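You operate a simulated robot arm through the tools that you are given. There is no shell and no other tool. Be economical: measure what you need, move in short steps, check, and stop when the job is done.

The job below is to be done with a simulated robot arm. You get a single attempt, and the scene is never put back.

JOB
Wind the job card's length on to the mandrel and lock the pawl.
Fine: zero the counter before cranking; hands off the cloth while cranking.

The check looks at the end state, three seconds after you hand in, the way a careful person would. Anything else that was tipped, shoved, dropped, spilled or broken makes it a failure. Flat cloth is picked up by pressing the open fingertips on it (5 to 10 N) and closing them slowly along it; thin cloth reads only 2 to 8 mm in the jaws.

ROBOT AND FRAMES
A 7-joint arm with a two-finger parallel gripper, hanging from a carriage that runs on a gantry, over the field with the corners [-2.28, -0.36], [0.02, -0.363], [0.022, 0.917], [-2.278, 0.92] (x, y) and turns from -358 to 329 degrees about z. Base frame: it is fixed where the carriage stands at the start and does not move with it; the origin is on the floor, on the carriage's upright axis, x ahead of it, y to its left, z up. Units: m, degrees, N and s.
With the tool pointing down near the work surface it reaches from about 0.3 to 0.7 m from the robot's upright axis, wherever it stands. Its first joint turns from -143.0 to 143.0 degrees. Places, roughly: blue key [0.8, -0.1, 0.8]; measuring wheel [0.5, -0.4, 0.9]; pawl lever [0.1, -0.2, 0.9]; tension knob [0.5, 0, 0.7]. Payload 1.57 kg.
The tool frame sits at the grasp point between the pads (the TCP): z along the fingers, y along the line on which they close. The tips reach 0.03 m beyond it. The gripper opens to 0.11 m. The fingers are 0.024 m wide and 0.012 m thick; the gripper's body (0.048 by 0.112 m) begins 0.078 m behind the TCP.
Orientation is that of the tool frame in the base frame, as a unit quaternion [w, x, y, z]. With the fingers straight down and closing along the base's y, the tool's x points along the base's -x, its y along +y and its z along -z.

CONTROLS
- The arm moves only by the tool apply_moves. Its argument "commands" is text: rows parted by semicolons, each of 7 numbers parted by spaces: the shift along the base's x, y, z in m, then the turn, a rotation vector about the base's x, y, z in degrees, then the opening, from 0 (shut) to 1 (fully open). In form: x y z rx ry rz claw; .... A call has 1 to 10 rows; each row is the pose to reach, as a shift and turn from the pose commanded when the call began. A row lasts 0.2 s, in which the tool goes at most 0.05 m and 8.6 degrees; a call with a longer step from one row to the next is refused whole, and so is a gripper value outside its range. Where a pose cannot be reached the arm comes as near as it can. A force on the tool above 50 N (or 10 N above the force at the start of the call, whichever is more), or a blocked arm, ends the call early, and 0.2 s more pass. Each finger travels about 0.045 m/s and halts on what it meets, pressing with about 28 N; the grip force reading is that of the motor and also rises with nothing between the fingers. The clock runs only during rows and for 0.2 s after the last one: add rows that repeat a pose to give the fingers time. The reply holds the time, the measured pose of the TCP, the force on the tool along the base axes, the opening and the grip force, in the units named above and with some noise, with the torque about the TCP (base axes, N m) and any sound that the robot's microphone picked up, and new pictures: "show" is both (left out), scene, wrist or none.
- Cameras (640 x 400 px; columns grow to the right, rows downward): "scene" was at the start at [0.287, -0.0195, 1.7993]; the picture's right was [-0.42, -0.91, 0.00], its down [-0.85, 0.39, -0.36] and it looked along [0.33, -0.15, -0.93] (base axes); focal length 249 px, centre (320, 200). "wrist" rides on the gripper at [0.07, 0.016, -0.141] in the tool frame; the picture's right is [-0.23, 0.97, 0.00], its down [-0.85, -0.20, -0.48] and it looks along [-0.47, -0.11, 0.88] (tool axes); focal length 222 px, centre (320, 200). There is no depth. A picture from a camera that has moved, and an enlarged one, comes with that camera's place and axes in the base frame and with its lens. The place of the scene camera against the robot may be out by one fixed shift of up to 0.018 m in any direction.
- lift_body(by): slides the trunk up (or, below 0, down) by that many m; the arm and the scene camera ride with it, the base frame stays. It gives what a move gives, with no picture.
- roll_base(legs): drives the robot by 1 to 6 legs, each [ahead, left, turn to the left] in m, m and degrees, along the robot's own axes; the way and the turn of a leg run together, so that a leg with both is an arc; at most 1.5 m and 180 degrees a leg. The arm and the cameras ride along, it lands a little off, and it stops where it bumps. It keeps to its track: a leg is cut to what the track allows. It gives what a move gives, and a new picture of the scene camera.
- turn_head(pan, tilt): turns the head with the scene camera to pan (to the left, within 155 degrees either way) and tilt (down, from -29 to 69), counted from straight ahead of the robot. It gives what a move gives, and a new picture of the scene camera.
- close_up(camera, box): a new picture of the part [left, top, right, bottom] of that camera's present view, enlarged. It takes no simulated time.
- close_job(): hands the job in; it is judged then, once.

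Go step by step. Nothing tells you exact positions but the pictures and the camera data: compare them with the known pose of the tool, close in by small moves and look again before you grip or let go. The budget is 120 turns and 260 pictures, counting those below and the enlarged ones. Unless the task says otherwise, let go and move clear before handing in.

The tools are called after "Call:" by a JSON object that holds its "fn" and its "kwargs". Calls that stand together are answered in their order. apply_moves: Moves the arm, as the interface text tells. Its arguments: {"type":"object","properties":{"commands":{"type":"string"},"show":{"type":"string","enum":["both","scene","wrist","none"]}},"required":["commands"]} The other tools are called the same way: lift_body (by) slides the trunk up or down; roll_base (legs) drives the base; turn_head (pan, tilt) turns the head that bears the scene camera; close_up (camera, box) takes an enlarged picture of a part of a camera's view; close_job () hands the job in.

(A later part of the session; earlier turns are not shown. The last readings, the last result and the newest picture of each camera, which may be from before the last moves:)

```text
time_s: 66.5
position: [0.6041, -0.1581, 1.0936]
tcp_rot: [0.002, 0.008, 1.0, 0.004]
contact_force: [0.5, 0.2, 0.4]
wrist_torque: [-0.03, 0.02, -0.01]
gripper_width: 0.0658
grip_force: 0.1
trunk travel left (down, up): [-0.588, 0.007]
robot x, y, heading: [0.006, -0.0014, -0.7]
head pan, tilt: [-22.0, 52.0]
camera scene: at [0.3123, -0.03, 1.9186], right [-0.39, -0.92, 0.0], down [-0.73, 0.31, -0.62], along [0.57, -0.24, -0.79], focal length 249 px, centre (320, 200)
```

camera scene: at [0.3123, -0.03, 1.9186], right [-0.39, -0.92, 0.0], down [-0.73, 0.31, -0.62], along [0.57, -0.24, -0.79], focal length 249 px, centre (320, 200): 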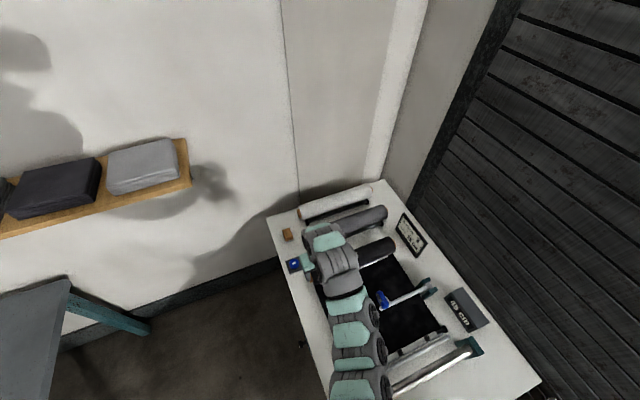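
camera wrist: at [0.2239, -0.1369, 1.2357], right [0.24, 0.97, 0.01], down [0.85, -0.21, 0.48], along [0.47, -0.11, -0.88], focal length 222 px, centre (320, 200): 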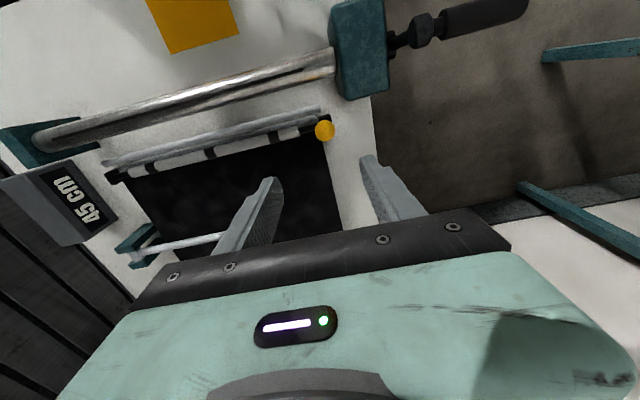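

I aim for the blue key at about (0.80, -0.10): tilt the closed fingers forward and hover.

Call:
{"fn": "apply_moves", "kwargs": {"commands": "0.03 0.02 0 0 -5 0 0.3;0.06 0.04 -0.01 0 -10 0 0;0.09 0.055 -0.03 0 -15 0 0;0.12 0.055 -0.05 0 -20 0 0;0.15 0.055 -0.07 0 -25 0 0;0.17 0.055 -0.1 0 -30 0 0;0.17 0.055 -0.13 0 -30 0 0", "show": "both"}}

```text
time_s: 68.1
position: [0.7743, -0.1019, 0.9621]
tcp_rot: [0.261, 0.006, 0.965, 0.007]
contact_force: [-0.1, -0.2, 0.3]
wrist_torque: [-0.01, -0.02, 0.0]
gripper_width: 0.0001
grip_force: 21.6
trunk travel left (down, up): [-0.588, 0.007]
robot x, y, heading: [0.011, -0.0012, -0.8]
head pan, tilt: [-22.0, 52.0]
camera scene: at [0.3123, -0.03, 1.9186], right [-0.39, -0.92, 0.0], down [-0.73, 0.31, -0.62], along [0.57, -0.24, -0.79], focal length 249 px, centre (320, 200)
camera wrist: at [0.6432, -0.0867, 1.0492], right [0.2, 0.97, 0.13], down [0.5, -0.22, 0.84], along [0.84, -0.11, -0.52], focal length 222 px, centre (320, 200)
```

scene: 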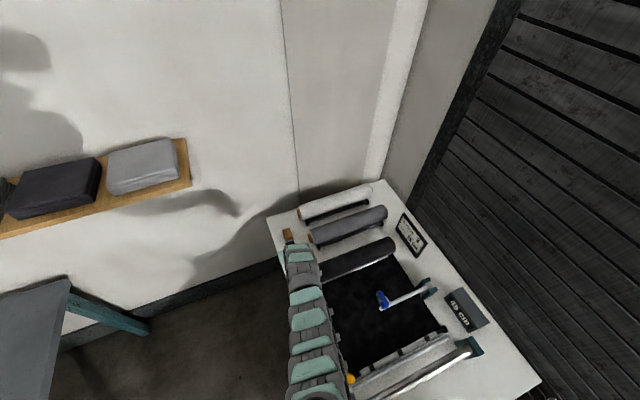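
wrist: 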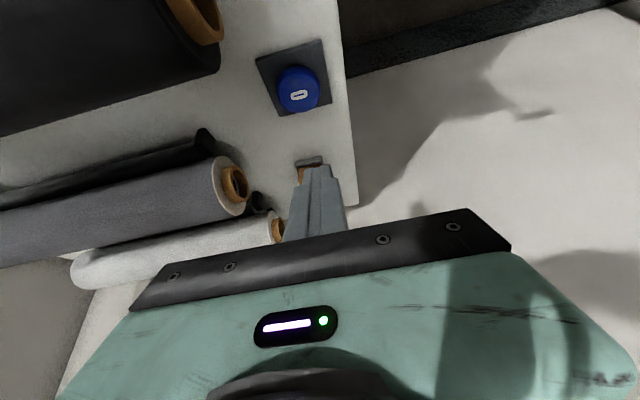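

Call:
{"fn": "apply_moves", "kwargs": {"commands": "-0.008 -0.006 -0.03 0 0 0 0;-0.015 -0.007 -0.06 0 0 0 0;-0.015 -0.007 -0.075 0 0 0 0", "show": "wrist"}}

Call:
{"fn": "close_up", "kwargs": {"camera": "wrist", "box": [220, 60, 420, 240]}}

```text
time_s: 68.9
position: [0.7558, -0.1108, 0.9042]
tcp_rot: [0.261, 0.007, 0.965, 0.006]
contact_force: [0.2, -0.6, 0.9]
wrist_torque: [-0.01, 0.05, -0.01]
gripper_width: 0.0
grip_force: 21.3
out of reach, approached as far as the arm can: row 3
trunk travel left (down, up): [-0.588, 0.007]
robot x, y, heading: [0.006, -0.0023, -0.6]
head pan, tilt: [-22.0, 52.0]
camera wrist: at [0.6229, -0.0942, 0.9898], right [0.21, 0.97, 0.13], down [0.49, -0.22, 0.84], along [0.84, -0.11, -0.52], focal length 222 px, centre (320, 200)
```

wrist: 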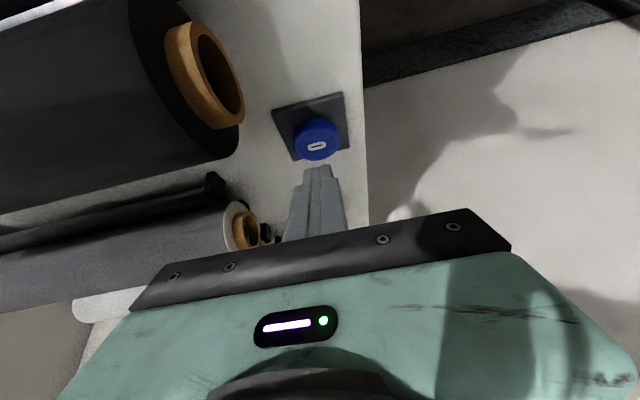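

```text
2.22 times, centred on (320, 150) of wrist
camera zoom: at [0.6229, -0.0942, 0.9898], right [0.21, 0.97, 0.13], down [0.49, -0.22, 0.84], along [0.84, -0.11, -0.52], focal length 494 px, centre (320, 311)
```

zoom: 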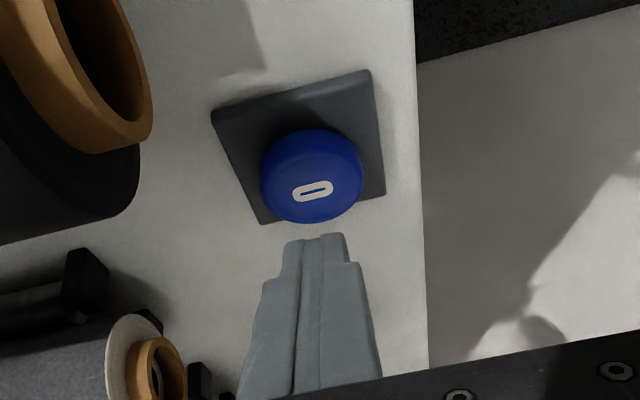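

Key top at about (0.772, -0.109, 0.836), the tip right above it. The arm is at its reach limit, so I lower the trunk 3 cm.

Call:
{"fn": "lift_body", "kwargs": {"by": -0.03}}

Call:
{"fn": "close_up", "kwargs": {"camera": "wrist", "box": [220, 100, 420, 240]}}

```text
time_s: 69.7
position: [0.7544, -0.1084, 0.872]
tcp_rot: [0.26, 0.007, 0.965, 0.006]
contact_force: [0.4, 0.6, 0.4]
wrist_torque: [0.0, 0.02, 0.0]
gripper_width: 0.0001
grip_force: 21.0
trunk travel left (down, up): [-0.558, 0.037]
robot x, y, heading: [0.0076, 0.0017, -1.0]
head pan, tilt: [-22.0, 52.0]
```

```text
2.86 times, centred on (320, 170) of wrist
camera zoom: at [0.6229, -0.0937, 0.9599], right [0.21, 0.97, 0.13], down [0.5, -0.22, 0.84], along [0.84, -0.11, -0.53], focal length 635 px, centre (320, 286)
```

zoom: 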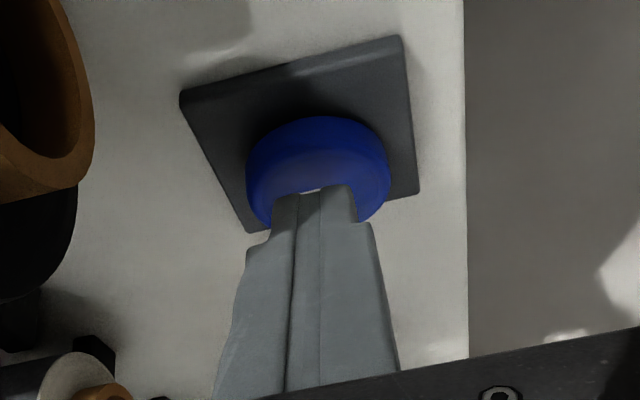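

Call:
{"fn": "apply_moves", "kwargs": {"commands": "0 0 -0.005 0 0 0 0;0 0 -0.01 0 0 0 0;0 0 -0.014 0 0 0 0;0 0 -0.018 0 0 0 0;0 0 -0.021 0 0 0 0", "show": "scene"}}

Call:
{"fn": "close_up", "kwargs": {"camera": "scene", "box": [420, 270, 500, 330]}}

```text
time_s: 70.9
position: [0.7528, -0.1105, 0.8702]
tcp_rot: [0.261, 0.006, 0.965, 0.007]
contact_force: [0.5, 0.1, -1.0]
wrist_torque: [0.03, -0.02, 0.01]
gripper_width: 0.0001
grip_force: 21.3
out of reach, approached as far as the arm can: row 2, 3, 4, 5
trunk travel left (down, up): [-0.558, 0.037]
robot x, y, heading: [0.0053, 0.0001, -0.9]
head pan, tilt: [-22.0, 52.0]
camera scene: at [0.3123, -0.03, 1.8886], right [-0.39, -0.92, 0.0], down [-0.73, 0.31, -0.62], along [0.57, -0.24, -0.79], focal length 249 px, centre (320, 200)
```

scene: 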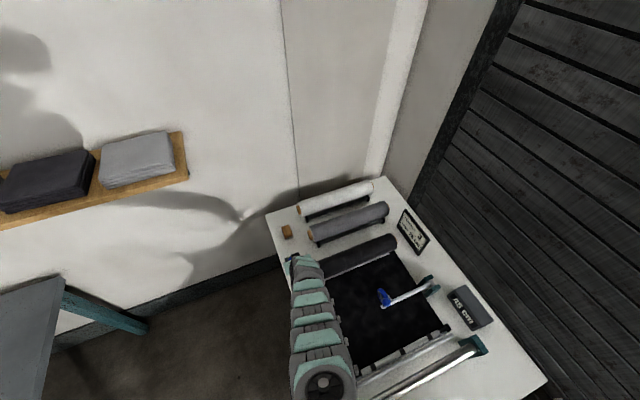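

```text
6.67 times, centred on (460, 300) of scene
camera zoom: at [0.3123, -0.03, 1.8886], right [-0.39, -0.92, 0.0], down [-0.73, 0.31, -0.62], along [0.57, -0.24, -0.79], focal length 1663 px, centre (-613, -467)
```

zoom: 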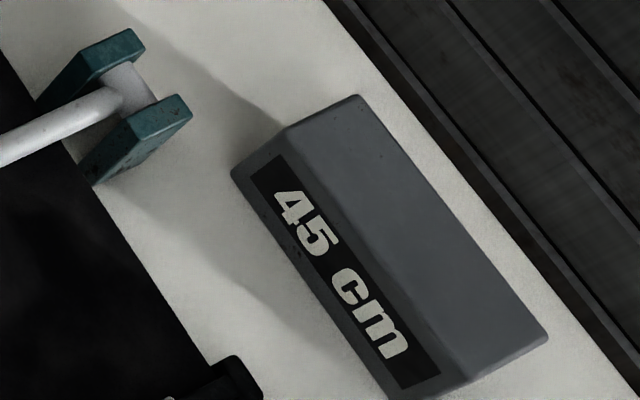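

Call:
{"fn": "apply_moves", "kwargs": {"commands": "0 0 0.04 0 0 0 0;0 0 0.08 0 0 0 0;0 0 0.12 0 0 0 0;0 0 0.16 0 0 0 0", "show": "none"}}

Call:
{"fn": "lift_body", "kwargs": {"by": -0.14}}

```text
time_s: 71.9
position: [0.7547, -0.1089, 1.0309]
tcp_rot: [0.261, 0.005, 0.965, 0.006]
contact_force: [-1.1, -0.1, 0.2]
wrist_torque: [-0.03, 0.01, -0.06]
gripper_width: 0.0
grip_force: 21.2
trunk travel left (down, up): [-0.558, 0.037]
robot x, y, heading: [0.0054, -0.0038, -0.8]
head pan, tilt: [-22.0, 52.0]
```

```text
time_s: 73.5
position: [0.7552, -0.1102, 0.8892]
tcp_rot: [0.26, 0.007, 0.966, 0.006]
contact_force: [-0.4, -0.7, -0.4]
wrist_torque: [-0.04, 0.0, -0.01]
gripper_width: 0.0001
grip_force: 21.9
trunk travel left (down, up): [-0.418, 0.177]
robot x, y, heading: [0.01, 0.0007, -0.8]
head pan, tilt: [-22.0, 52.0]
```

Call:
{"fn": "apply_moves", "kwargs": {"commands": "0.002 0.001 -0.01 0 0 0 0;0.002 0.001 -0.02 0 0 0 0;0.002 0.001 -0.025 0 0 0 0;0.002 0.001 -0.03 0 0 0 0;0.002 0.001 -0.034 0 0 0 0;0.002 0.001 -0.038 0 0 0 0", "show": "scene"}}

Call:
{"fn": "close_up", "kwargs": {"camera": "scene", "box": [420, 230, 520, 350]}}

```text
time_s: 74.9
position: [0.7563, -0.1089, 0.8508]
tcp_rot: [0.26, 0.006, 0.966, 0.007]
contact_force: [-7.8, 1.7, 11.1]
wrist_torque: [0.05, 0.16, 0.02]
gripper_width: 0.0
grip_force: 21.6
trunk travel left (down, up): [-0.418, 0.177]
robot x, y, heading: [0.0079, -0.0064, -0.8]
head pan, tilt: [-22.0, 52.0]
heard: click
camera scene: at [0.3121, -0.0299, 1.7488], right [-0.39, -0.92, 0.0], down [-0.73, 0.31, -0.62], along [0.57, -0.24, -0.79], focal length 249 px, centre (320, 200)
```

scene: 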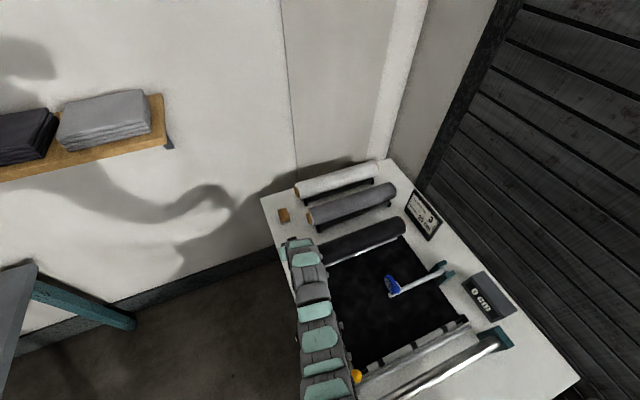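

```text
3.33 times, centred on (470, 290) of scene
camera zoom: at [0.3121, -0.0299, 1.7488], right [-0.39, -0.92, 0.0], down [-0.73, 0.31, -0.62], along [0.57, -0.24, -0.79], focal length 831 px, centre (-180, -100)
```

zoom: 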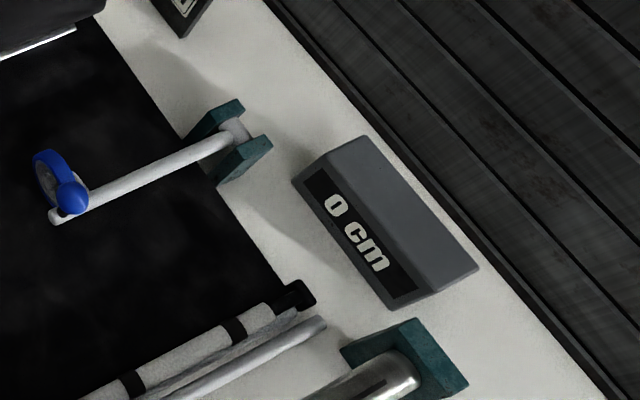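

Counter is at 0 cm (click). Now I raise, roll back, and go to the crank.

Call:
{"fn": "apply_moves", "kwargs": {"commands": "0 0 0.03 0 5 0 0;-0.02 0 0.07 0 10 0 0.2;-0.05 0 0.11 0 15 0 0.4;-0.08 0 0.15 0 20 0 0.6;-0.11 0 0.19 0 25 0 0.6;-0.14 0 0.22 0 30 0 0.6", "show": "none"}}

Call:
{"fn": "roll_base", "kwargs": {"legs": [[-0.32, 0, 0]]}}

```text
time_s: 76.3
position: [0.6321, -0.1077, 1.0454]
tcp_rot: [0.026, 0.007, 1.0, 0.006]
contact_force: [-0.8, 1.5, -0.1]
wrist_torque: [-0.08, 0.01, -0.03]
gripper_width: 0.0663
grip_force: 0.1
out of reach, approached as far as the arm can: row 6
trunk travel left (down, up): [-0.418, 0.177]
robot x, y, heading: [0.0101, 0.0002, -0.7]
head pan, tilt: [-22.0, 52.0]
```

```text
time_s: 78.4
position: [0.3162, -0.1071, 1.0452]
tcp_rot: [0.026, 0.012, 1.0, 0.005]
contact_force: [0.9, -0.5, -0.3]
wrist_torque: [0.0, 0.0, 0.02]
gripper_width: 0.066
grip_force: 0.1
trunk travel left (down, up): [-0.418, 0.177]
robot x, y, heading: [-0.3095, 0.0068, -1.2]
head pan, tilt: [-22.0, 52.0]
camera scene: at [-0.0024, -0.0264, 1.7486], right [-0.39, -0.92, 0.0], down [-0.72, 0.31, -0.62], along [0.57, -0.24, -0.79], focal length 249 px, centre (320, 200)
```

scene: 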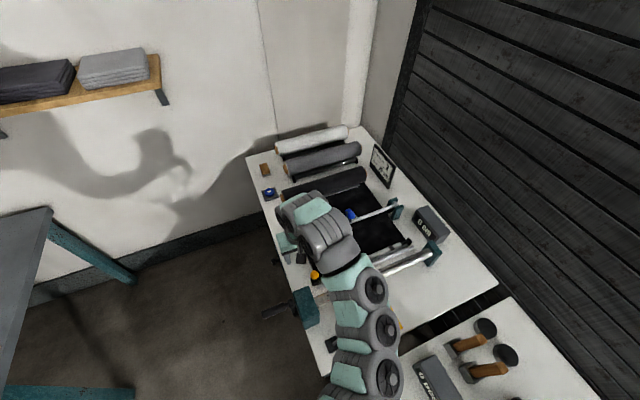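

Call:
{"fn": "lift_body", "kwargs": {"by": 0.13}}

Call:
{"fn": "apply_moves", "kwargs": {"commands": "-0.01 0.015 0 0.2 0.3 -8.05 0.6;-0.02 0.03 0 0.3 0.5 -16.1 0.6;-0.03 0.045 0 0.5 0.8 -24.2 0.6;-0.04 0.06 0 0.7 1 -32.2 0.6;-0.05 0.075 0 0.9 1.3 -40.3 0.6;-0.06 0.09 0 1 1.5 -48.3 0.6;-0.07 0.105 0 1.2 1.8 -56.4 0.6;-0.08 0.12 -0.02 1.4 2 -64.4 0.6;-0.09 0.135 -0.03 1.6 2.3 -72.5 0.6;-0.1 0.15 -0.05 1.7 2.5 -80.5 0.6", "show": "wrist"}}

```text
time_s: 80.0
position: [0.3164, -0.1067, 1.1761]
tcp_rot: [0.026, 0.011, 1.0, 0.005]
contact_force: [0.6, 0.1, 0.8]
wrist_torque: [0.01, -0.01, 0.02]
gripper_width: 0.066
grip_force: 0.1
trunk travel left (down, up): [-0.548, 0.047]
robot x, y, heading: [-0.3045, 0.0035, -1.3]
head pan, tilt: [-22.0, 52.0]
```

```text
time_s: 82.2
position: [0.2159, 0.0428, 1.1235]
tcp_rot: [0.003, 0.655, 0.755, 0.0]
contact_force: [0.1, -0.1, -0.5]
wrist_torque: [0.01, 0.03, 0.03]
gripper_width: 0.0663
grip_force: 0.1
out of reach, approached as far as the arm can: row 2, 3, 4, 5, 6, 7
trunk travel left (down, up): [-0.548, 0.047]
robot x, y, heading: [-0.3071, 0.0047, -1.1]
head pan, tilt: [-22.0, 52.0]
camera wrist: at [0.2204, 0.1136, 1.2655], right [1.0, -0.09, 0.01], down [-0.08, -0.87, 0.48], along [-0.04, -0.48, -0.88], focal length 222 px, centre (320, 200)
```

wrist: 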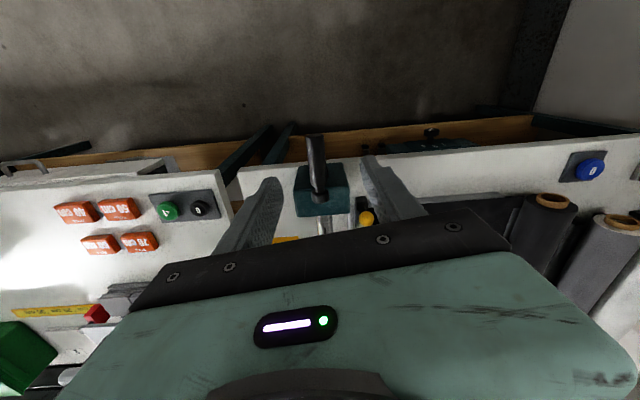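

Call:
{"fn": "apply_moves", "kwargs": {"commands": "-0.004 -0.006 -0.04 0 0 -8 0.6;-0.008 -0.013 -0.08 0 0 -8 0.6;-0.008 -0.013 -0.11 0 0 -8 0.6;-0.008 -0.013 -0.11 0 0 -8 0.6", "show": "wrist"}}

```text
time_s: 83.2
position: [0.2056, 0.0266, 1.0154]
tcp_rot: [0.002, 0.707, 0.708, -0.001]
contact_force: [-0.3, -0.6, 0.1]
wrist_torque: [0.0, -0.03, -0.01]
gripper_width: 0.066
grip_force: 0.1
trunk travel left (down, up): [-0.548, 0.047]
robot x, y, heading: [-0.3069, 0.0029, -1.1]
head pan, tilt: [-22.0, 52.0]
camera wrist: at [0.2206, 0.0969, 1.1568], right [0.97, -0.22, 0.01], down [-0.2, -0.85, 0.48], along [-0.1, -0.47, -0.88], focal length 222 px, centre (320, 200)
```

wrist: 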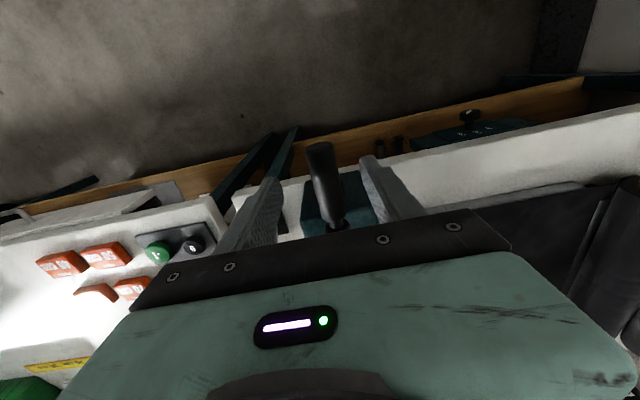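

Call:
{"fn": "apply_moves", "kwargs": {"commands": "0.001 0.002 -0.02 0 0 0 0.6;0.001 0.002 -0.033 0 0 0 0.5;0.001 0.002 -0.033 0 0 0 0.2;0.001 0.002 -0.033 0 0 0 0.05;0.001 0.002 -0.033 0 0 0 0.05;0.001 0.002 -0.033 0 0 0 0.05", "show": "wrist"}}

```text
time_s: 84.6
position: [0.2094, 0.0298, 0.9847]
tcp_rot: [0.004, 0.706, 0.709, 0.001]
contact_force: [8.3, 0.8, -5.9]
wrist_torque: [-0.05, -0.19, -0.23]
gripper_width: 0.0237
grip_force: 32.2
trunk travel left (down, up): [-0.548, 0.047]
robot x, y, heading: [-0.3079, 0.004, -1.3]
head pan, tilt: [-22.0, 52.0]
camera wrist: at [0.2233, 0.0995, 1.1251], right [0.97, -0.22, 0.01], down [-0.2, -0.85, 0.48], along [-0.1, -0.47, -0.88], focal length 222 px, centre (320, 200)
```

wrist: 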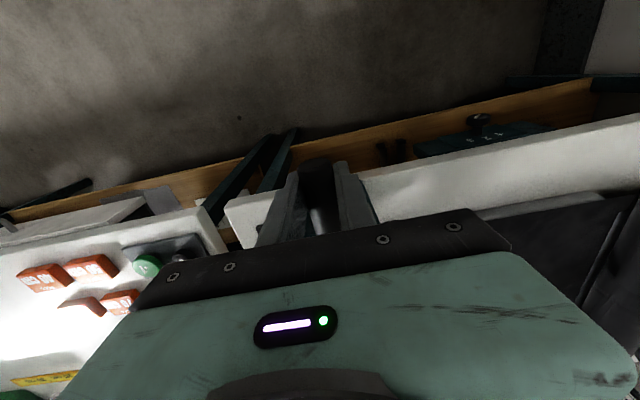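

Grip held. I test turning the crank a little with the top moving -x.

Call:
{"fn": "apply_moves", "kwargs": {"commands": "-0.01 0 -0.001 0 0 0 0.05;-0.02 0 -0.002 0 0 0 0.05;-0.03 0 -0.005 0 0 0 0.05;-0.03 0 -0.005 0 0 0 0.05", "show": "scene"}}

Call:
{"fn": "close_up", "kwargs": {"camera": "scene", "box": [250, 180, 450, 320]}}

```text
time_s: 85.1
position: [0.2094, 0.0296, 0.9857]
tcp_rot: [0.011, 0.707, 0.707, 0.008]
contact_force: [31.4, 0.8, -23.2]
wrist_torque: [0.07, -0.05, -0.17]
gripper_width: 0.0237
grip_force: 36.5
trunk travel left (down, up): [-0.548, 0.047]
robot x, y, heading: [-0.3052, 0.0019, -1.3]
head pan, tilt: [-22.0, 52.0]
stopped in row 2: the force on the tool passed its limit (the readings are from after the stop); the commanded pose is now the measured one
camera scene: at [-0.0002, -0.0264, 1.8792], right [-0.39, -0.92, 0.0], down [-0.72, 0.31, -0.62], along [0.57, -0.24, -0.79], focal length 249 px, centre (320, 200)
```

scene: 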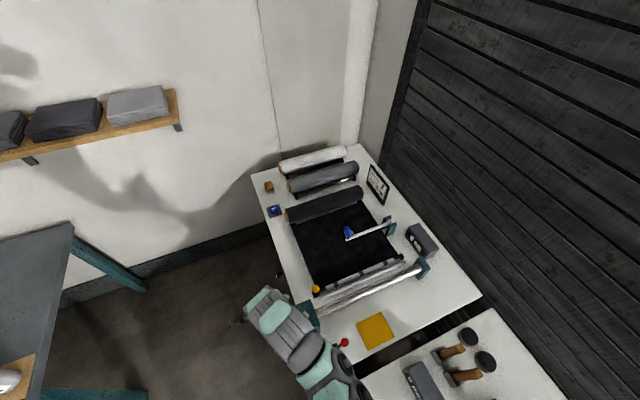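

```text
2.86 times, centred on (350, 250) of scene
camera zoom: at [-0.0002, -0.0264, 1.8792], right [-0.39, -0.92, 0.0], down [-0.72, 0.31, -0.62], along [0.57, -0.24, -0.79], focal length 712 px, centre (234, 57)
```

zoom: 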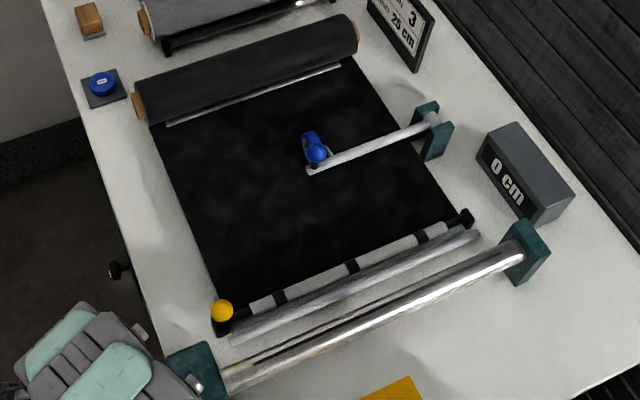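

Locked that way. I try the other direction.

Call:
{"fn": "apply_moves", "kwargs": {"commands": "0.008 0 0 0 0 0 0.05;0.016 0 -0.001 0 0 0 0.05;0.024 0 -0.003 0 0 0 0.05;0.03 0 -0.005 0 0 0 0.05", "show": "scene"}}

Call:
{"fn": "close_up", "kwargs": {"camera": "scene", "box": [280, 210, 450, 320]}}

```text
time_s: 86.1
position: [0.2225, 0.0307, 0.9745]
tcp_rot: [0.004, 0.706, 0.709, 0.0]
contact_force: [-45.5, -0.6, 13.9]
wrist_torque: [0.16, 0.06, -0.1]
gripper_width: 0.0458
grip_force: 23.1
trunk travel left (down, up): [-0.548, 0.047]
robot x, y, heading: [-0.3074, 0.0058, -1.0]
head pan, tilt: [-22.0, 52.0]
camera scene: at [-0.0044, -0.0264, 1.8771], right [-0.39, -0.92, 0.0], down [-0.73, 0.31, -0.61], along [0.56, -0.24, -0.79], focal length 249 px, centre (320, 200)
```

scene: 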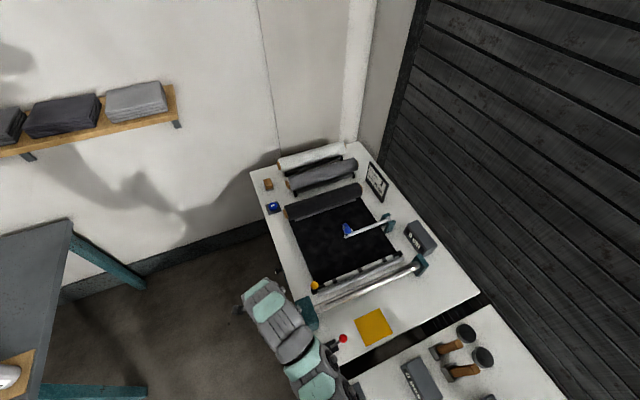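

```text
3.64 times, centred on (365, 265) of scene
camera zoom: at [-0.0044, -0.0264, 1.8771], right [-0.39, -0.92, 0.0], down [-0.73, 0.31, -0.61], along [0.56, -0.24, -0.79], focal length 907 px, centre (156, -36)
```

zoom: 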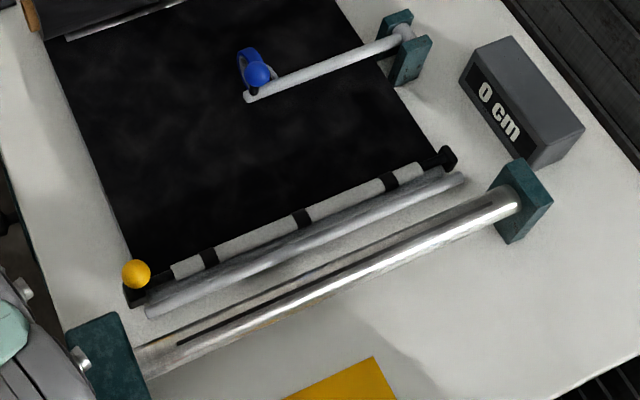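

The crank is locked both ways, so the pawl seems engaged now. I let go and inspect the red pawl lever.

Call:
{"fn": "apply_moves", "kwargs": {"commands": "-0.006 0 0.003 0 0 0 0.4;-0.011 0 0.01 0 0 0 0.7;-0.011 0 0.04 0 0 0 0.8;-0.011 0 0.08 0 0 0 0.8;-0.03 -0.03 0.11 0 0 0 0.8;-0.05 -0.06 0.11 0 0 0 0.8;-0.07 -0.09 0.11 0 0 0 0.8;-0.09 -0.12 0.11 0 0 0 0.8;-0.1 -0.15 0.11 0 0 0 0.8", "show": "wrist"}}

Call:
{"fn": "close_up", "kwargs": {"camera": "wrist", "box": [220, 40, 420, 220]}}

```text
time_s: 88.1
position: [0.1312, -0.1219, 1.0879]
tcp_rot: [0.008, 0.706, 0.708, 0.004]
contact_force: [-0.1, -0.6, 0.0]
wrist_torque: [-0.04, 0.01, -0.03]
gripper_width: 0.088
grip_force: 0.1
trunk travel left (down, up): [-0.548, 0.047]
robot x, y, heading: [-0.3061, 0.0054, -0.9]
head pan, tilt: [-22.0, 52.0]
camera wrist: at [0.1447, -0.0524, 1.2298], right [0.97, -0.23, 0.02], down [-0.21, -0.85, 0.48], along [-0.09, -0.47, -0.88], focal length 222 px, centre (320, 200)
```

wrist: 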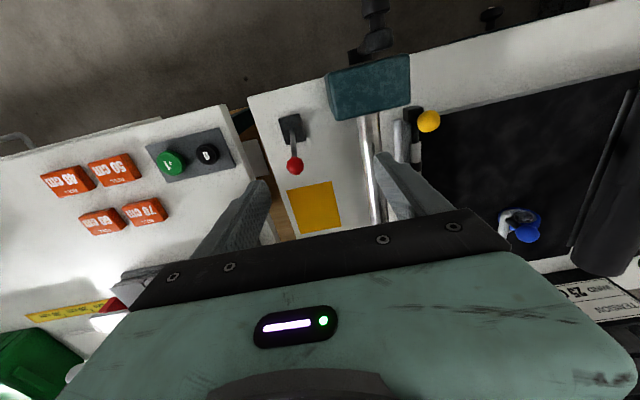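

```text
2.22 times, centred on (320, 130) of wrist
camera zoom: at [0.1447, -0.0524, 1.2298], right [0.97, -0.23, 0.02], down [-0.21, -0.85, 0.48], along [-0.09, -0.47, -0.88], focal length 494 px, centre (320, 356)
```

zoom: 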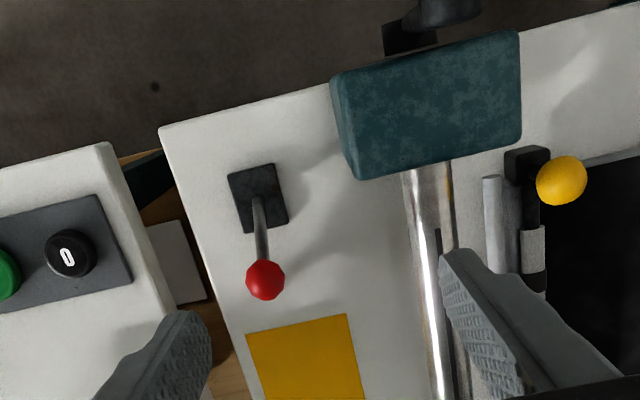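

Pawl ball is at about (0.09, -0.155, 0.90), leaning to -y. I descend over it.

Call:
{"fn": "apply_moves", "kwargs": {"commands": "-0.02 -0.015 -0.04 0 0 0 0.6;-0.04 -0.032 -0.08 0 0 0 0.6;-0.04 -0.032 -0.12 0 0 0 0.6;-0.04 -0.032 -0.15 0 0 0 0.6;-0.04 -0.032 -0.15 0 0 0 0.6", "show": "wrist"}}

Call:
{"fn": "close_up", "kwargs": {"camera": "wrist", "box": [240, 80, 400, 220]}}

```text
time_s: 89.3
position: [0.0927, -0.1527, 0.9394]
tcp_rot: [0.009, 0.706, 0.708, 0.004]
contact_force: [0.3, -0.2, -0.1]
wrist_torque: [0.01, -0.01, -0.02]
gripper_width: 0.0659
grip_force: 0.1
trunk travel left (down, up): [-0.548, 0.047]
robot x, y, heading: [-0.3066, 0.0014, -1.3]
head pan, tilt: [-22.0, 52.0]
camera wrist: at [0.1056, -0.0823, 1.0808], right [0.97, -0.23, 0.02], down [-0.21, -0.85, 0.48], along [-0.09, -0.47, -0.88], focal length 222 px, centre (320, 200)
```

wrist: 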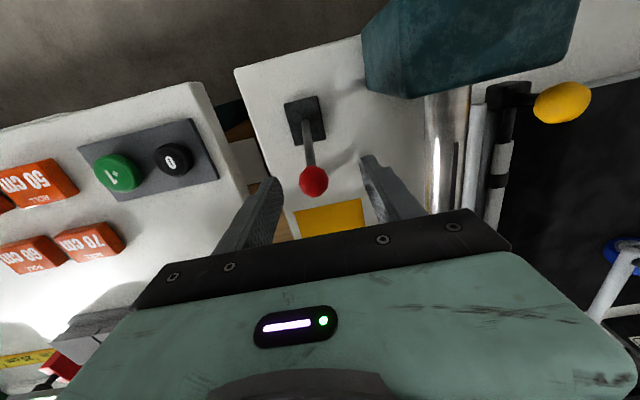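

```text
2.86 times, centred on (320, 150) of wrist
camera zoom: at [0.1056, -0.0823, 1.0808], right [0.97, -0.23, 0.02], down [-0.21, -0.85, 0.48], along [-0.09, -0.47, -0.88], focal length 635 px, centre (320, 343)
```

zoom: 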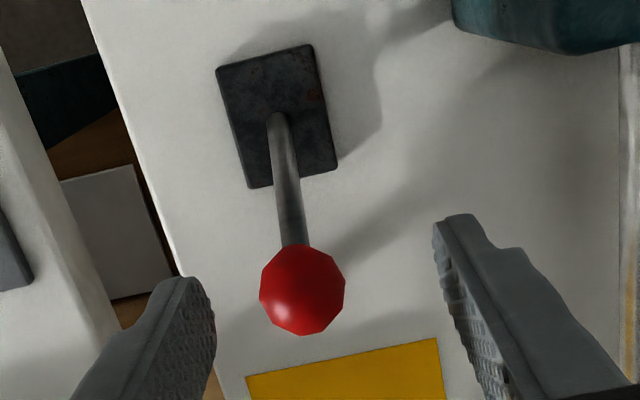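

Call:
{"fn": "apply_moves", "kwargs": {"commands": "-0.006 -0.008 -0.02 0 0 0 0.6;-0.006 -0.008 -0.044 0 0 0 0.6;-0.006 -0.008 -0.044 0 0 0 0.3;-0.006 -0.008 -0.044 0 0 0 0.1;-0.006 -0.008 -0.044 0 0 0 0.1;-0.006 -0.008 -0.044 0 0 0 0.1", "show": "wrist"}}

```text
time_s: 90.7
position: [0.0852, -0.1593, 0.8933]
tcp_rot: [0.008, 0.707, 0.707, 0.002]
contact_force: [-3.3, -0.6, -3.6]
wrist_torque: [-0.18, 0.01, -0.07]
gripper_width: 0.0292
grip_force: 29.1
trunk travel left (down, up): [-0.548, 0.047]
robot x, y, heading: [-0.3075, 0.0018, -1.1]
head pan, tilt: [-22.0, 52.0]
camera wrist: at [0.0976, -0.0894, 1.0347], right [0.97, -0.23, 0.02], down [-0.21, -0.85, 0.48], along [-0.09, -0.47, -0.88], focal length 222 px, centre (320, 200)
```

wrist: 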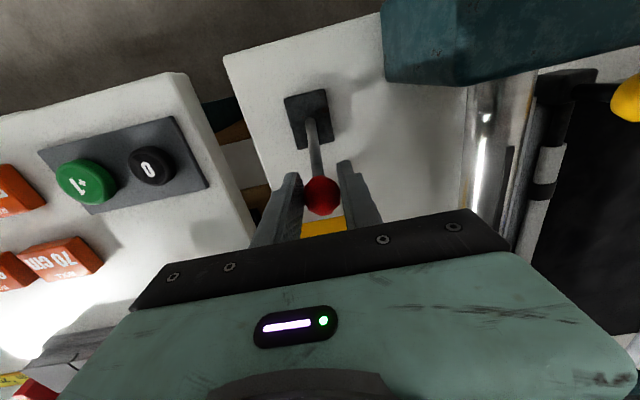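

Call:
{"fn": "apply_moves", "kwargs": {"commands": "0 0.008 0.003 0 0 0 0.1;0 0.016 0.006 0 0 0 0.1;0 0.024 0.008 0 0 0 0.1;0 0.032 0.009 0 0 0 0.1", "show": "none"}}

```text
time_s: 91.7
position: [0.0874, -0.1247, 0.9034]
tcp_rot: [0.008, 0.705, 0.709, 0.007]
contact_force: [1.2, -0.5, 0.2]
wrist_torque: [0.04, 0.03, -0.02]
gripper_width: 0.0104
grip_force: 0.0
trunk travel left (down, up): [-0.548, 0.047]
robot x, y, heading: [-0.3058, 0.0005, -1.0]
head pan, tilt: [-22.0, 52.0]
```

Call:
{"fn": "close_up", "kwargs": {"camera": "wrist", "box": [220, 40, 440, 220]}}

Call:
{"fn": "close_up", "kwargs": {"camera": "scene", "box": [310, 300, 410, 380]}}

```text
2.22 times, centred on (330, 130) of wrist
camera zoom: at [0.0997, -0.0554, 1.0451], right [0.97, -0.22, 0.02], down [-0.21, -0.86, 0.47], along [-0.09, -0.47, -0.88], focal length 494 px, centre (298, 356)
```

zoom: 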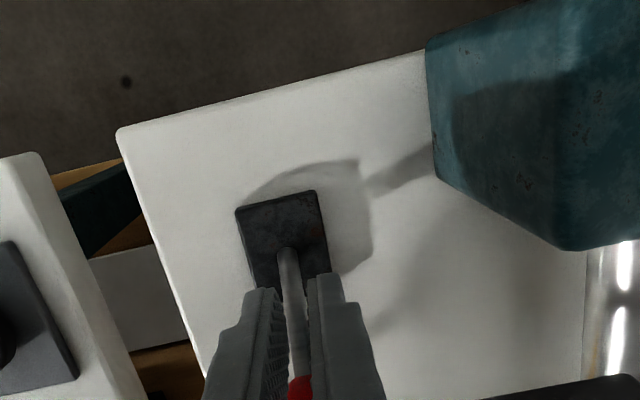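

```text
5.00 times, centred on (360, 340) of scene
camera zoom: at [-0.0017, -0.0258, 1.8787], right [-0.39, -0.92, 0.0], down [-0.72, 0.31, -0.62], along [0.57, -0.24, -0.79], focal length 1247 px, centre (120, -500)
```

zoom: 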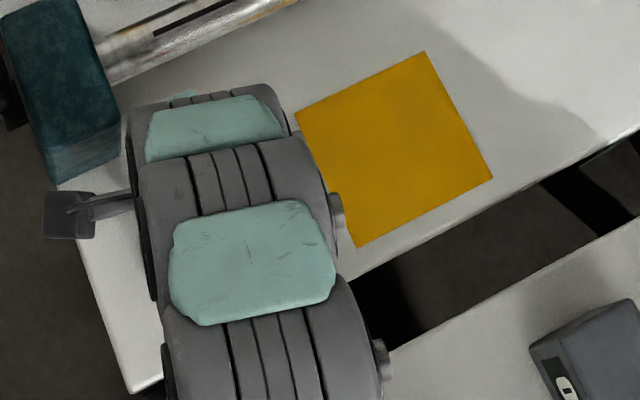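

The lever did not move to +y; I slipped off. I regrip and try the other directions gently.

Call:
{"fn": "apply_moves", "kwargs": {"commands": "0 0 0 0 0 0 0.3;0 0 0 0 0 0 0.5;0 -0.018 -0.008 0 0 0 0.5;-0.001 -0.036 -0.012 0 0 0 0.5;-0.001 -0.037 -0.013 0 0 0 0.1;-0.001 -0.037 -0.013 0 0 0 0.1;-0.001 -0.037 -0.013 0 0 0 0.1", "show": "none"}}

```text
time_s: 93.3
position: [0.0854, -0.1646, 0.8904]
tcp_rot: [0.008, 0.706, 0.708, 0.004]
contact_force: [-2.3, 0.5, -1.5]
wrist_torque: [0.02, -0.01, 0.02]
gripper_width: 0.029
grip_force: 26.0
trunk travel left (down, up): [-0.548, 0.047]
robot x, y, heading: [-0.3047, 0.0069, -1.2]
head pan, tilt: [-22.0, 52.0]
```

Call:
{"fn": "apply_moves", "kwargs": {"commands": "-0.004 0 0 0 0 0 0.1;-0.008 0 0 0 0 0 0.1;-0.008 0 0 0 0 0 0.1", "show": "none"}}

```text
time_s: 94.1
position: [0.0845, -0.1629, 0.892]
tcp_rot: [0.011, 0.706, 0.708, 0.008]
contact_force: [31.2, 3.5, -23.3]
wrist_torque: [-0.53, -0.1, 0.07]
gripper_width: 0.0287
grip_force: 38.9
trunk travel left (down, up): [-0.548, 0.047]
robot x, y, heading: [-0.3079, 0.0043, -1.4]
head pan, tilt: [-22.0, 52.0]
```

Call:
{"fn": "apply_moves", "kwargs": {"commands": "0.004 0 0 0 0 0 0.1;0.009 0 0 0 0 0 0.1;0.014 0 0 0 0 0 0.1", "show": "none"}}

```text
time_s: 94.9
position: [0.0843, -0.1659, 0.89]
tcp_rot: [0.005, 0.707, 0.707, 0.0]
contact_force: [-19.6, 4.2, 27.2]
wrist_torque: [-0.02, 0.17, -0.03]
gripper_width: 0.029
grip_force: 38.8
trunk travel left (down, up): [-0.548, 0.047]
robot x, y, heading: [-0.3066, 0.0069, -1.2]
head pan, tilt: [-22.0, 52.0]
```

Call:
{"fn": "apply_moves", "kwargs": {"commands": "-0.007 -0.006 -0.002 0 0 0 0.1;-0.007 -0.012 -0.005 0 0 0 0.1;-0.007 -0.018 -0.009 0 0 0 0.1;-0.007 -0.024 -0.014 0 0 0 0.1", "show": "wrist"}}

```text
time_s: 95.9
position: [0.0834, -0.1921, 0.8769]
tcp_rot: [0.01, 0.707, 0.707, 0.003]
contact_force: [-0.6, 0.4, -0.2]
wrist_torque: [-0.01, 0.02, 0.0]
gripper_width: 0.011
grip_force: 0.1
trunk travel left (down, up): [-0.548, 0.047]
robot x, y, heading: [-0.3072, 0.0023, -1.2]
head pan, tilt: [-22.0, 52.0]
camera wrist: at [0.0966, -0.1213, 1.017], right [0.97, -0.23, 0.02], down [-0.21, -0.85, 0.48], along [-0.09, -0.48, -0.87], focal length 222 px, centre (320, 200)
```

wrist: 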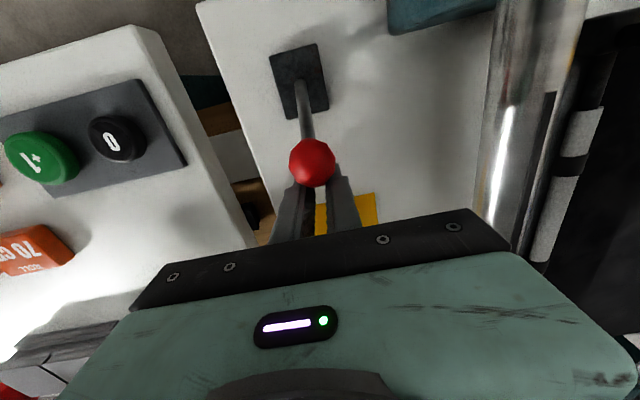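

The fingers now sit on the -y side of the ball; I push it positively to +y.

Call:
{"fn": "apply_moves", "kwargs": {"commands": "0.001 0.008 0.003 0 0 0 0;0.001 0.016 0.006 0 0 0 0;0.001 0.024 0.009 0 0 0 0;0.001 0.032 0.01 0 0 0 0;0.001 0.04 0.011 0 0 0 0;0.001 0.048 0.01 0 0 0 0", "show": "wrist"}}

```text
time_s: 97.3
position: [0.0845, -0.1413, 0.8866]
tcp_rot: [0.008, 0.706, 0.708, 0.004]
contact_force: [0.4, -1.1, -0.7]
wrist_torque: [0.03, -0.03, -0.02]
gripper_width: 0.0002
grip_force: 21.1
trunk travel left (down, up): [-0.548, 0.047]
robot x, y, heading: [-0.3075, 0.0078, -1.0]
head pan, tilt: [-22.0, 52.0]
camera wrist: at [0.0973, -0.071, 1.0284], right [0.97, -0.23, 0.02], down [-0.21, -0.85, 0.48], along [-0.09, -0.47, -0.88], focal length 222 px, centre (320, 200)
```

wrist: 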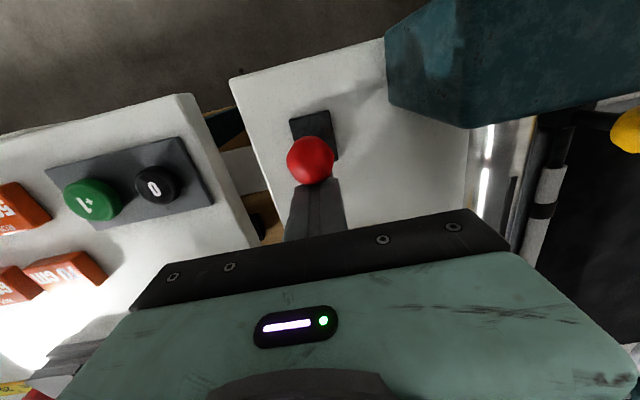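

It moves. I push on to its other end.

Call:
{"fn": "apply_moves", "kwargs": {"commands": "0 0.008 -0.001 0 0 0 0;0 0.016 -0.003 0 0 0 0;0 0.024 -0.006 0 0 0 0;0 0.032 -0.009 0 0 0 0;0 0.04 -0.013 0 0 0 0;0 0.048 -0.017 0 0 0 0", "show": "wrist"}}

```text
time_s: 98.5
position: [0.0882, -0.1187, 0.8794]
tcp_rot: [0.021, 0.709, 0.705, -0.002]
contact_force: [-3.2, -17.9, 14.0]
wrist_torque: [-0.39, 0.11, 0.09]
gripper_width: 0.0
grip_force: 21.5
trunk travel left (down, up): [-0.548, 0.047]
robot x, y, heading: [-0.3033, 0.0024, -1.4]
head pan, tilt: [-22.0, 52.0]
stopped in row 5: the force on the tool passed its limit (the readings are from after the stop); the commanded pose is now the measured one
camera wrist: at [0.0999, -0.0446, 1.0188], right [0.97, -0.23, 0.03], down [-0.22, -0.84, 0.5], along [-0.09, -0.49, -0.86], focal length 222 px, centre (320, 200)
```

wrist: 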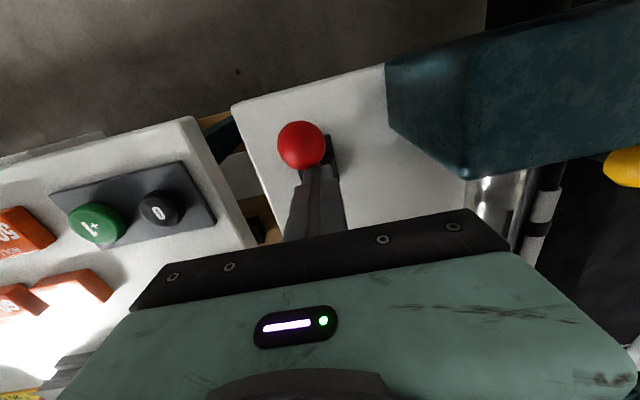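

Pawl lever thrown to its other end. Back to the crank for another small test.

Call:
{"fn": "apply_moves", "kwargs": {"commands": "0 -0.01 0.02 0 0 0 0;0 -0.01 0.06 0 0 0 0.3;0 -0.01 0.1 0 0 0 0.6;0 0 0.14 0 0 0 0.6;0 0 0.18 0 0 0 0.6;0.03 0.03 0.2 0 0 0 0.6;0.06 0.06 0.2 0 0 0 0.6;0.09 0.09 0.2 0 0 0 0.6;0.11 0.12 0.2 0 0 0 0.6;0.121 0.148 0.18 0 0 0 0.6", "show": "none"}}

Call:
{"fn": "close_up", "kwargs": {"camera": "wrist", "box": [200, 80, 440, 240]}}

```text
time_s: 100.7
position: [0.2072, 0.0385, 1.0575]
tcp_rot: [0.016, 0.709, 0.705, 0.001]
contact_force: [0.2, 0.5, -0.4]
wrist_torque: [0.01, 0.04, -0.02]
gripper_width: 0.0661
grip_force: 0.1
trunk travel left (down, up): [-0.548, 0.047]
robot x, y, heading: [-0.3061, -0.0003, -1.4]
head pan, tilt: [-22.0, 52.0]
```

```text
2.50 times, centred on (320, 160) of wrist
camera zoom: at [0.2199, 0.1109, 1.1977], right [0.97, -0.23, 0.03], down [-0.21, -0.84, 0.49], along [-0.09, -0.48, -0.87], focal length 555 px, centre (320, 300)
```

zoom: 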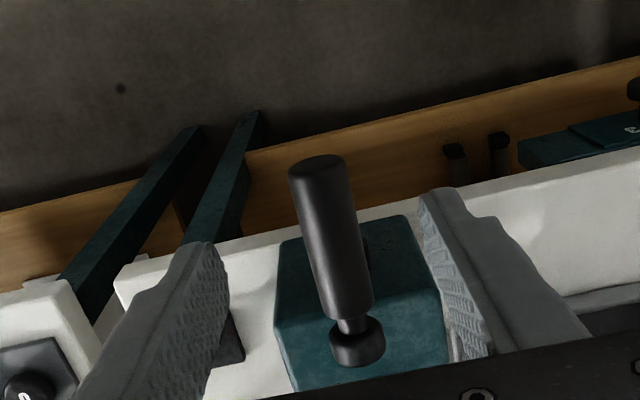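

Call:
{"fn": "apply_moves", "kwargs": {"commands": "0.001 -0.004 -0.04 0 0 0 0.6;0.001 -0.008 -0.073 0 0 0 0.5;0.001 -0.008 -0.073 0 0 0 0.2;0.001 -0.008 -0.073 0 0 0 0.05;0.001 -0.008 -0.073 0 0 0 0.05;0.001 -0.008 -0.073 0 0 0 0.05", "show": "none"}}

```text
time_s: 102.1
position: [0.2107, 0.033, 0.9844]
tcp_rot: [0.017, 0.708, 0.706, 0.001]
contact_force: [5.3, -0.2, -5.6]
wrist_torque: [0.1, -0.16, 0.06]
gripper_width: 0.0236
grip_force: 32.4
trunk travel left (down, up): [-0.548, 0.047]
robot x, y, heading: [-0.3075, 0.0041, -1.1]
head pan, tilt: [-22.0, 52.0]
```

Call:
{"fn": "apply_moves", "kwargs": {"commands": "0.006 0 0 0 0 0 0.05;0.012 0 -0.001 0 0 0 0.05;0.018 0 -0.002 0 0 0 0.05", "show": "none"}}

```text
time_s: 102.8
position: [0.2096, 0.0324, 0.9789]
tcp_rot: [0.008, 0.708, 0.706, -0.007]
contact_force: [-31.2, 0.8, 28.0]
wrist_torque: [0.21, 0.12, 0.14]
gripper_width: 0.0236
grip_force: 35.7
trunk travel left (down, up): [-0.548, 0.047]
robot x, y, heading: [-0.3082, 0.0047, -1.0]
head pan, tilt: [-22.0, 52.0]
stopped in row 3: the force on the tool passed its limit (the readings are from after the stop); the commanded pose is now the measured one
```

Call:
{"fn": "apply_moves", "kwargs": {"commands": "-0.004 0 0.003 0 0 0 0.05;-0.01 0 0.004 0 0 0 0.05;-0.016 0 0.003 0 0 0 0.05;-0.022 0 0.002 0 0 0 0.05", "show": "none"}}

```text
time_s: 103.8
position: [0.1946, 0.0313, 0.9838]
tcp_rot: [0.012, 0.708, 0.706, -0.003]
contact_force: [6.0, 0.7, -11.9]
wrist_torque: [-0.3, -0.14, 0.08]
gripper_width: 0.0237
grip_force: 35.9
trunk travel left (down, up): [-0.548, 0.047]
robot x, y, heading: [-0.3065, 0.0042, -1.1]
head pan, tilt: [-22.0, 52.0]
```

It turns freely with the top moving -x now. I check what happened at the counter and bar.

Call:
{"fn": "close_up", "kwargs": {"camera": "scene", "box": [280, 200, 450, 320]}}

```text
3.33 times, centred on (365, 260) of scene
camera zoom: at [-0.0026, -0.0273, 1.8788], right [-0.39, -0.92, 0.0], down [-0.72, 0.31, -0.62], along [0.57, -0.24, -0.79], focal length 831 px, centre (170, 0)
```

zoom: 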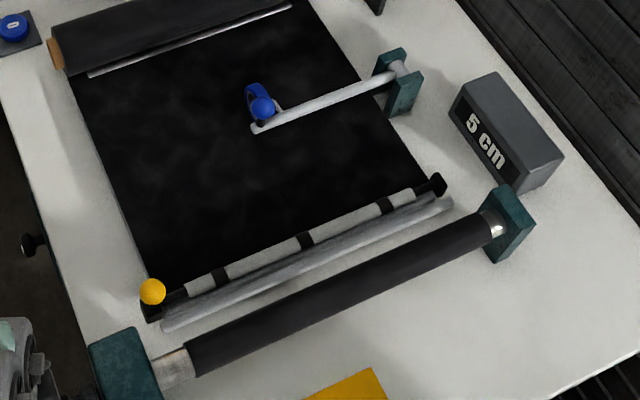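

Cloth is winding and the counter already shows 5 cm after only about 9° – so I go on in small steps, reading the counter each time.

Call:
{"fn": "apply_moves", "kwargs": {"commands": "-0.004 0 -0.001 0 0 0 0.05;-0.01 0 -0.002 0 0 0 0.05;-0.01 0 -0.002 0 0 0 0.05", "show": "none"}}

Call:
{"fn": "close_up", "kwargs": {"camera": "scene", "box": [280, 200, 450, 320]}}

```text
time_s: 104.6
position: [0.1854, 0.032, 0.981]
tcp_rot: [0.01, 0.708, 0.706, -0.003]
contact_force: [2.0, -0.1, 8.4]
wrist_torque: [0.65, -0.11, 0.06]
gripper_width: 0.0237
grip_force: 35.7
trunk travel left (down, up): [-0.548, 0.047]
robot x, y, heading: [-0.3069, 0.0031, -1.5]
head pan, tilt: [-22.0, 52.0]
```

```text
3.33 times, centred on (365, 260) of scene
camera zoom: at [-0.0026, -0.0273, 1.879], right [-0.39, -0.92, 0.0], down [-0.72, 0.31, -0.62], along [0.57, -0.24, -0.79], focal length 831 px, centre (170, 0)
```

zoom: 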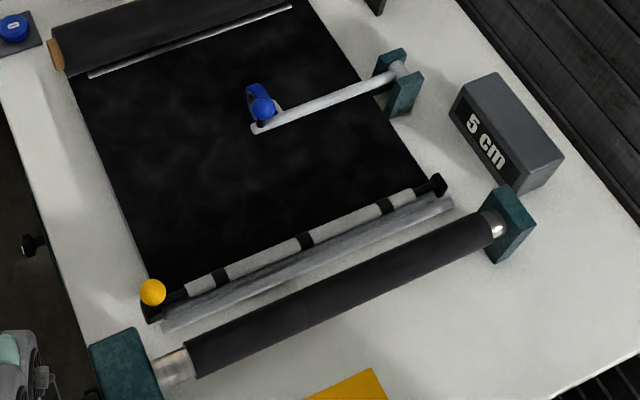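

Call:
{"fn": "apply_moves", "kwargs": {"commands": "-0.0067 0 -0.0019 0 0 0 0.05;-0.0133 0 -0.0043 0 0 0 0.05;-0.0196 0 -0.0071 0 0 0 0.05;-0.0258 0 -0.0104 0 0 0 0.05;-0.0317 0 -0.0141 0 0 0 0.05;-0.0374 0 -0.0182 0 0 0 0.05", "show": "none"}}

Call:
{"fn": "close_up", "kwargs": {"camera": "scene", "box": [280, 200, 450, 320]}}

```text
time_s: 106.0
position: [0.1479, 0.0316, 0.9623]
tcp_rot: [0.012, 0.709, 0.705, -0.004]
contact_force: [4.3, 0.8, 1.0]
wrist_torque: [-0.01, -0.19, 0.1]
gripper_width: 0.0239
grip_force: 35.9
trunk travel left (down, up): [-0.548, 0.047]
robot x, y, heading: [-0.3089, 0.0028, -1.1]
head pan, tilt: [-22.0, 52.0]
```

```text
3.33 times, centred on (365, 260) of scene
camera zoom: at [-0.0025, -0.0273, 1.8788], right [-0.39, -0.92, 0.0], down [-0.72, 0.31, -0.62], along [0.57, -0.24, -0.79], focal length 831 px, centre (170, 0)
```

zoom: 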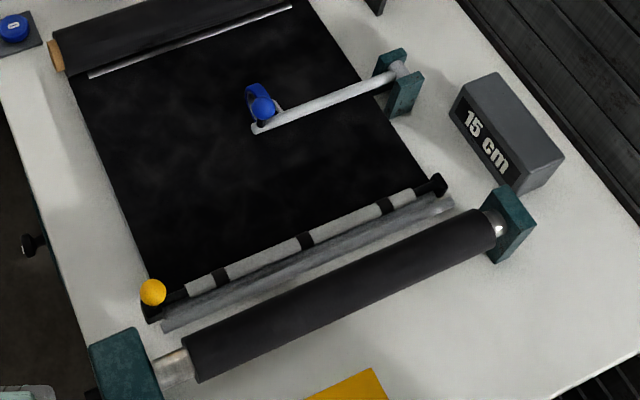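

15 cm at about 38°: roughly 0.39 cm per degree, display in 5 cm steps. I continue finer to find the steps.

Call:
{"fn": "apply_moves", "kwargs": {"commands": "-0.0053 0 -0.0045 0 0 0 0.05;-0.0091 0 -0.0081 0 0 0 0.05;-0.0091 0 -0.0081 0 0 0 0.05", "show": "none"}}

Call:
{"fn": "close_up", "kwargs": {"camera": "scene", "box": [380, 210, 450, 270]}}

```text
time_s: 106.8
position: [0.1397, 0.0318, 0.9557]
tcp_rot: [0.013, 0.708, 0.706, -0.004]
contact_force: [5.9, 1.8, 2.0]
wrist_torque: [-0.42, -0.31, 0.04]
gripper_width: 0.0239
grip_force: 36.6
trunk travel left (down, up): [-0.548, 0.047]
robot x, y, heading: [-0.3091, 0.0048, -1.3]
head pan, tilt: [-22.0, 52.0]
```

```text
6.67 times, centred on (415, 240) of scene
camera zoom: at [-0.0024, -0.0273, 1.8789], right [-0.39, -0.92, 0.0], down [-0.72, 0.31, -0.62], along [0.57, -0.24, -0.79], focal length 1663 px, centre (-313, -67)
```

zoom: 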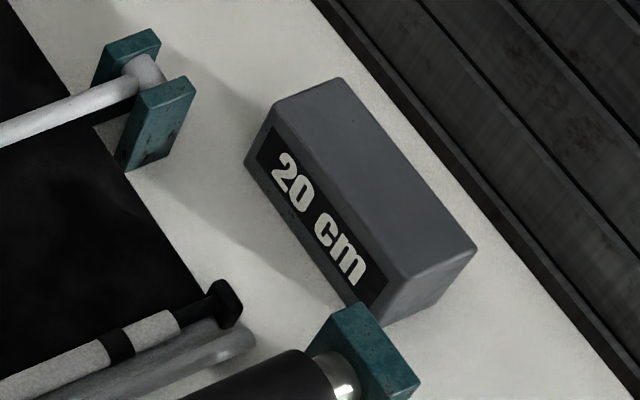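

Call:
{"fn": "apply_moves", "kwargs": {"commands": "-0.0036 0 -0.0038 0 0 0 0.05;-0.007 0 -0.0078 0 0 0 0.05;-0.007 0 -0.0078 0 0 0 0.05", "show": "none"}}

Call:
{"fn": "close_up", "kwargs": {"camera": "scene", "box": [380, 210, 450, 270]}}

```text
time_s: 107.6
position: [0.1332, 0.0316, 0.9454]
tcp_rot: [0.011, 0.708, 0.706, -0.004]
contact_force: [7.3, -1.8, -1.1]
wrist_torque: [-0.04, -0.15, 0.07]
gripper_width: 0.0236
grip_force: 36.1
trunk travel left (down, up): [-0.548, 0.047]
robot x, y, heading: [-0.314, 0.0028, -1.3]
head pan, tilt: [-22.0, 52.0]
```

```text
6.67 times, centred on (415, 240) of scene
camera zoom: at [-0.0024, -0.0275, 1.8788], right [-0.39, -0.92, 0.0], down [-0.72, 0.31, -0.62], along [0.57, -0.24, -0.79], focal length 1663 px, centre (-313, -67)
```

zoom: 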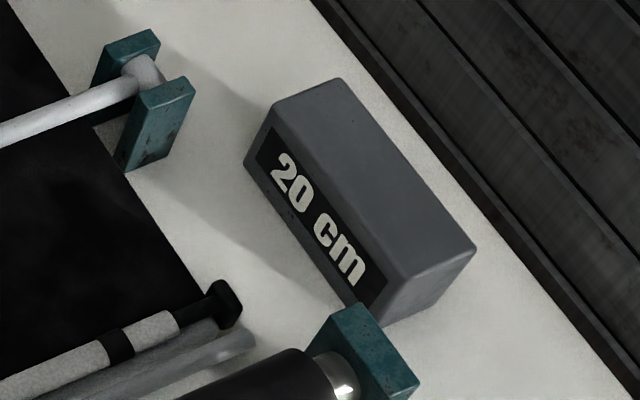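

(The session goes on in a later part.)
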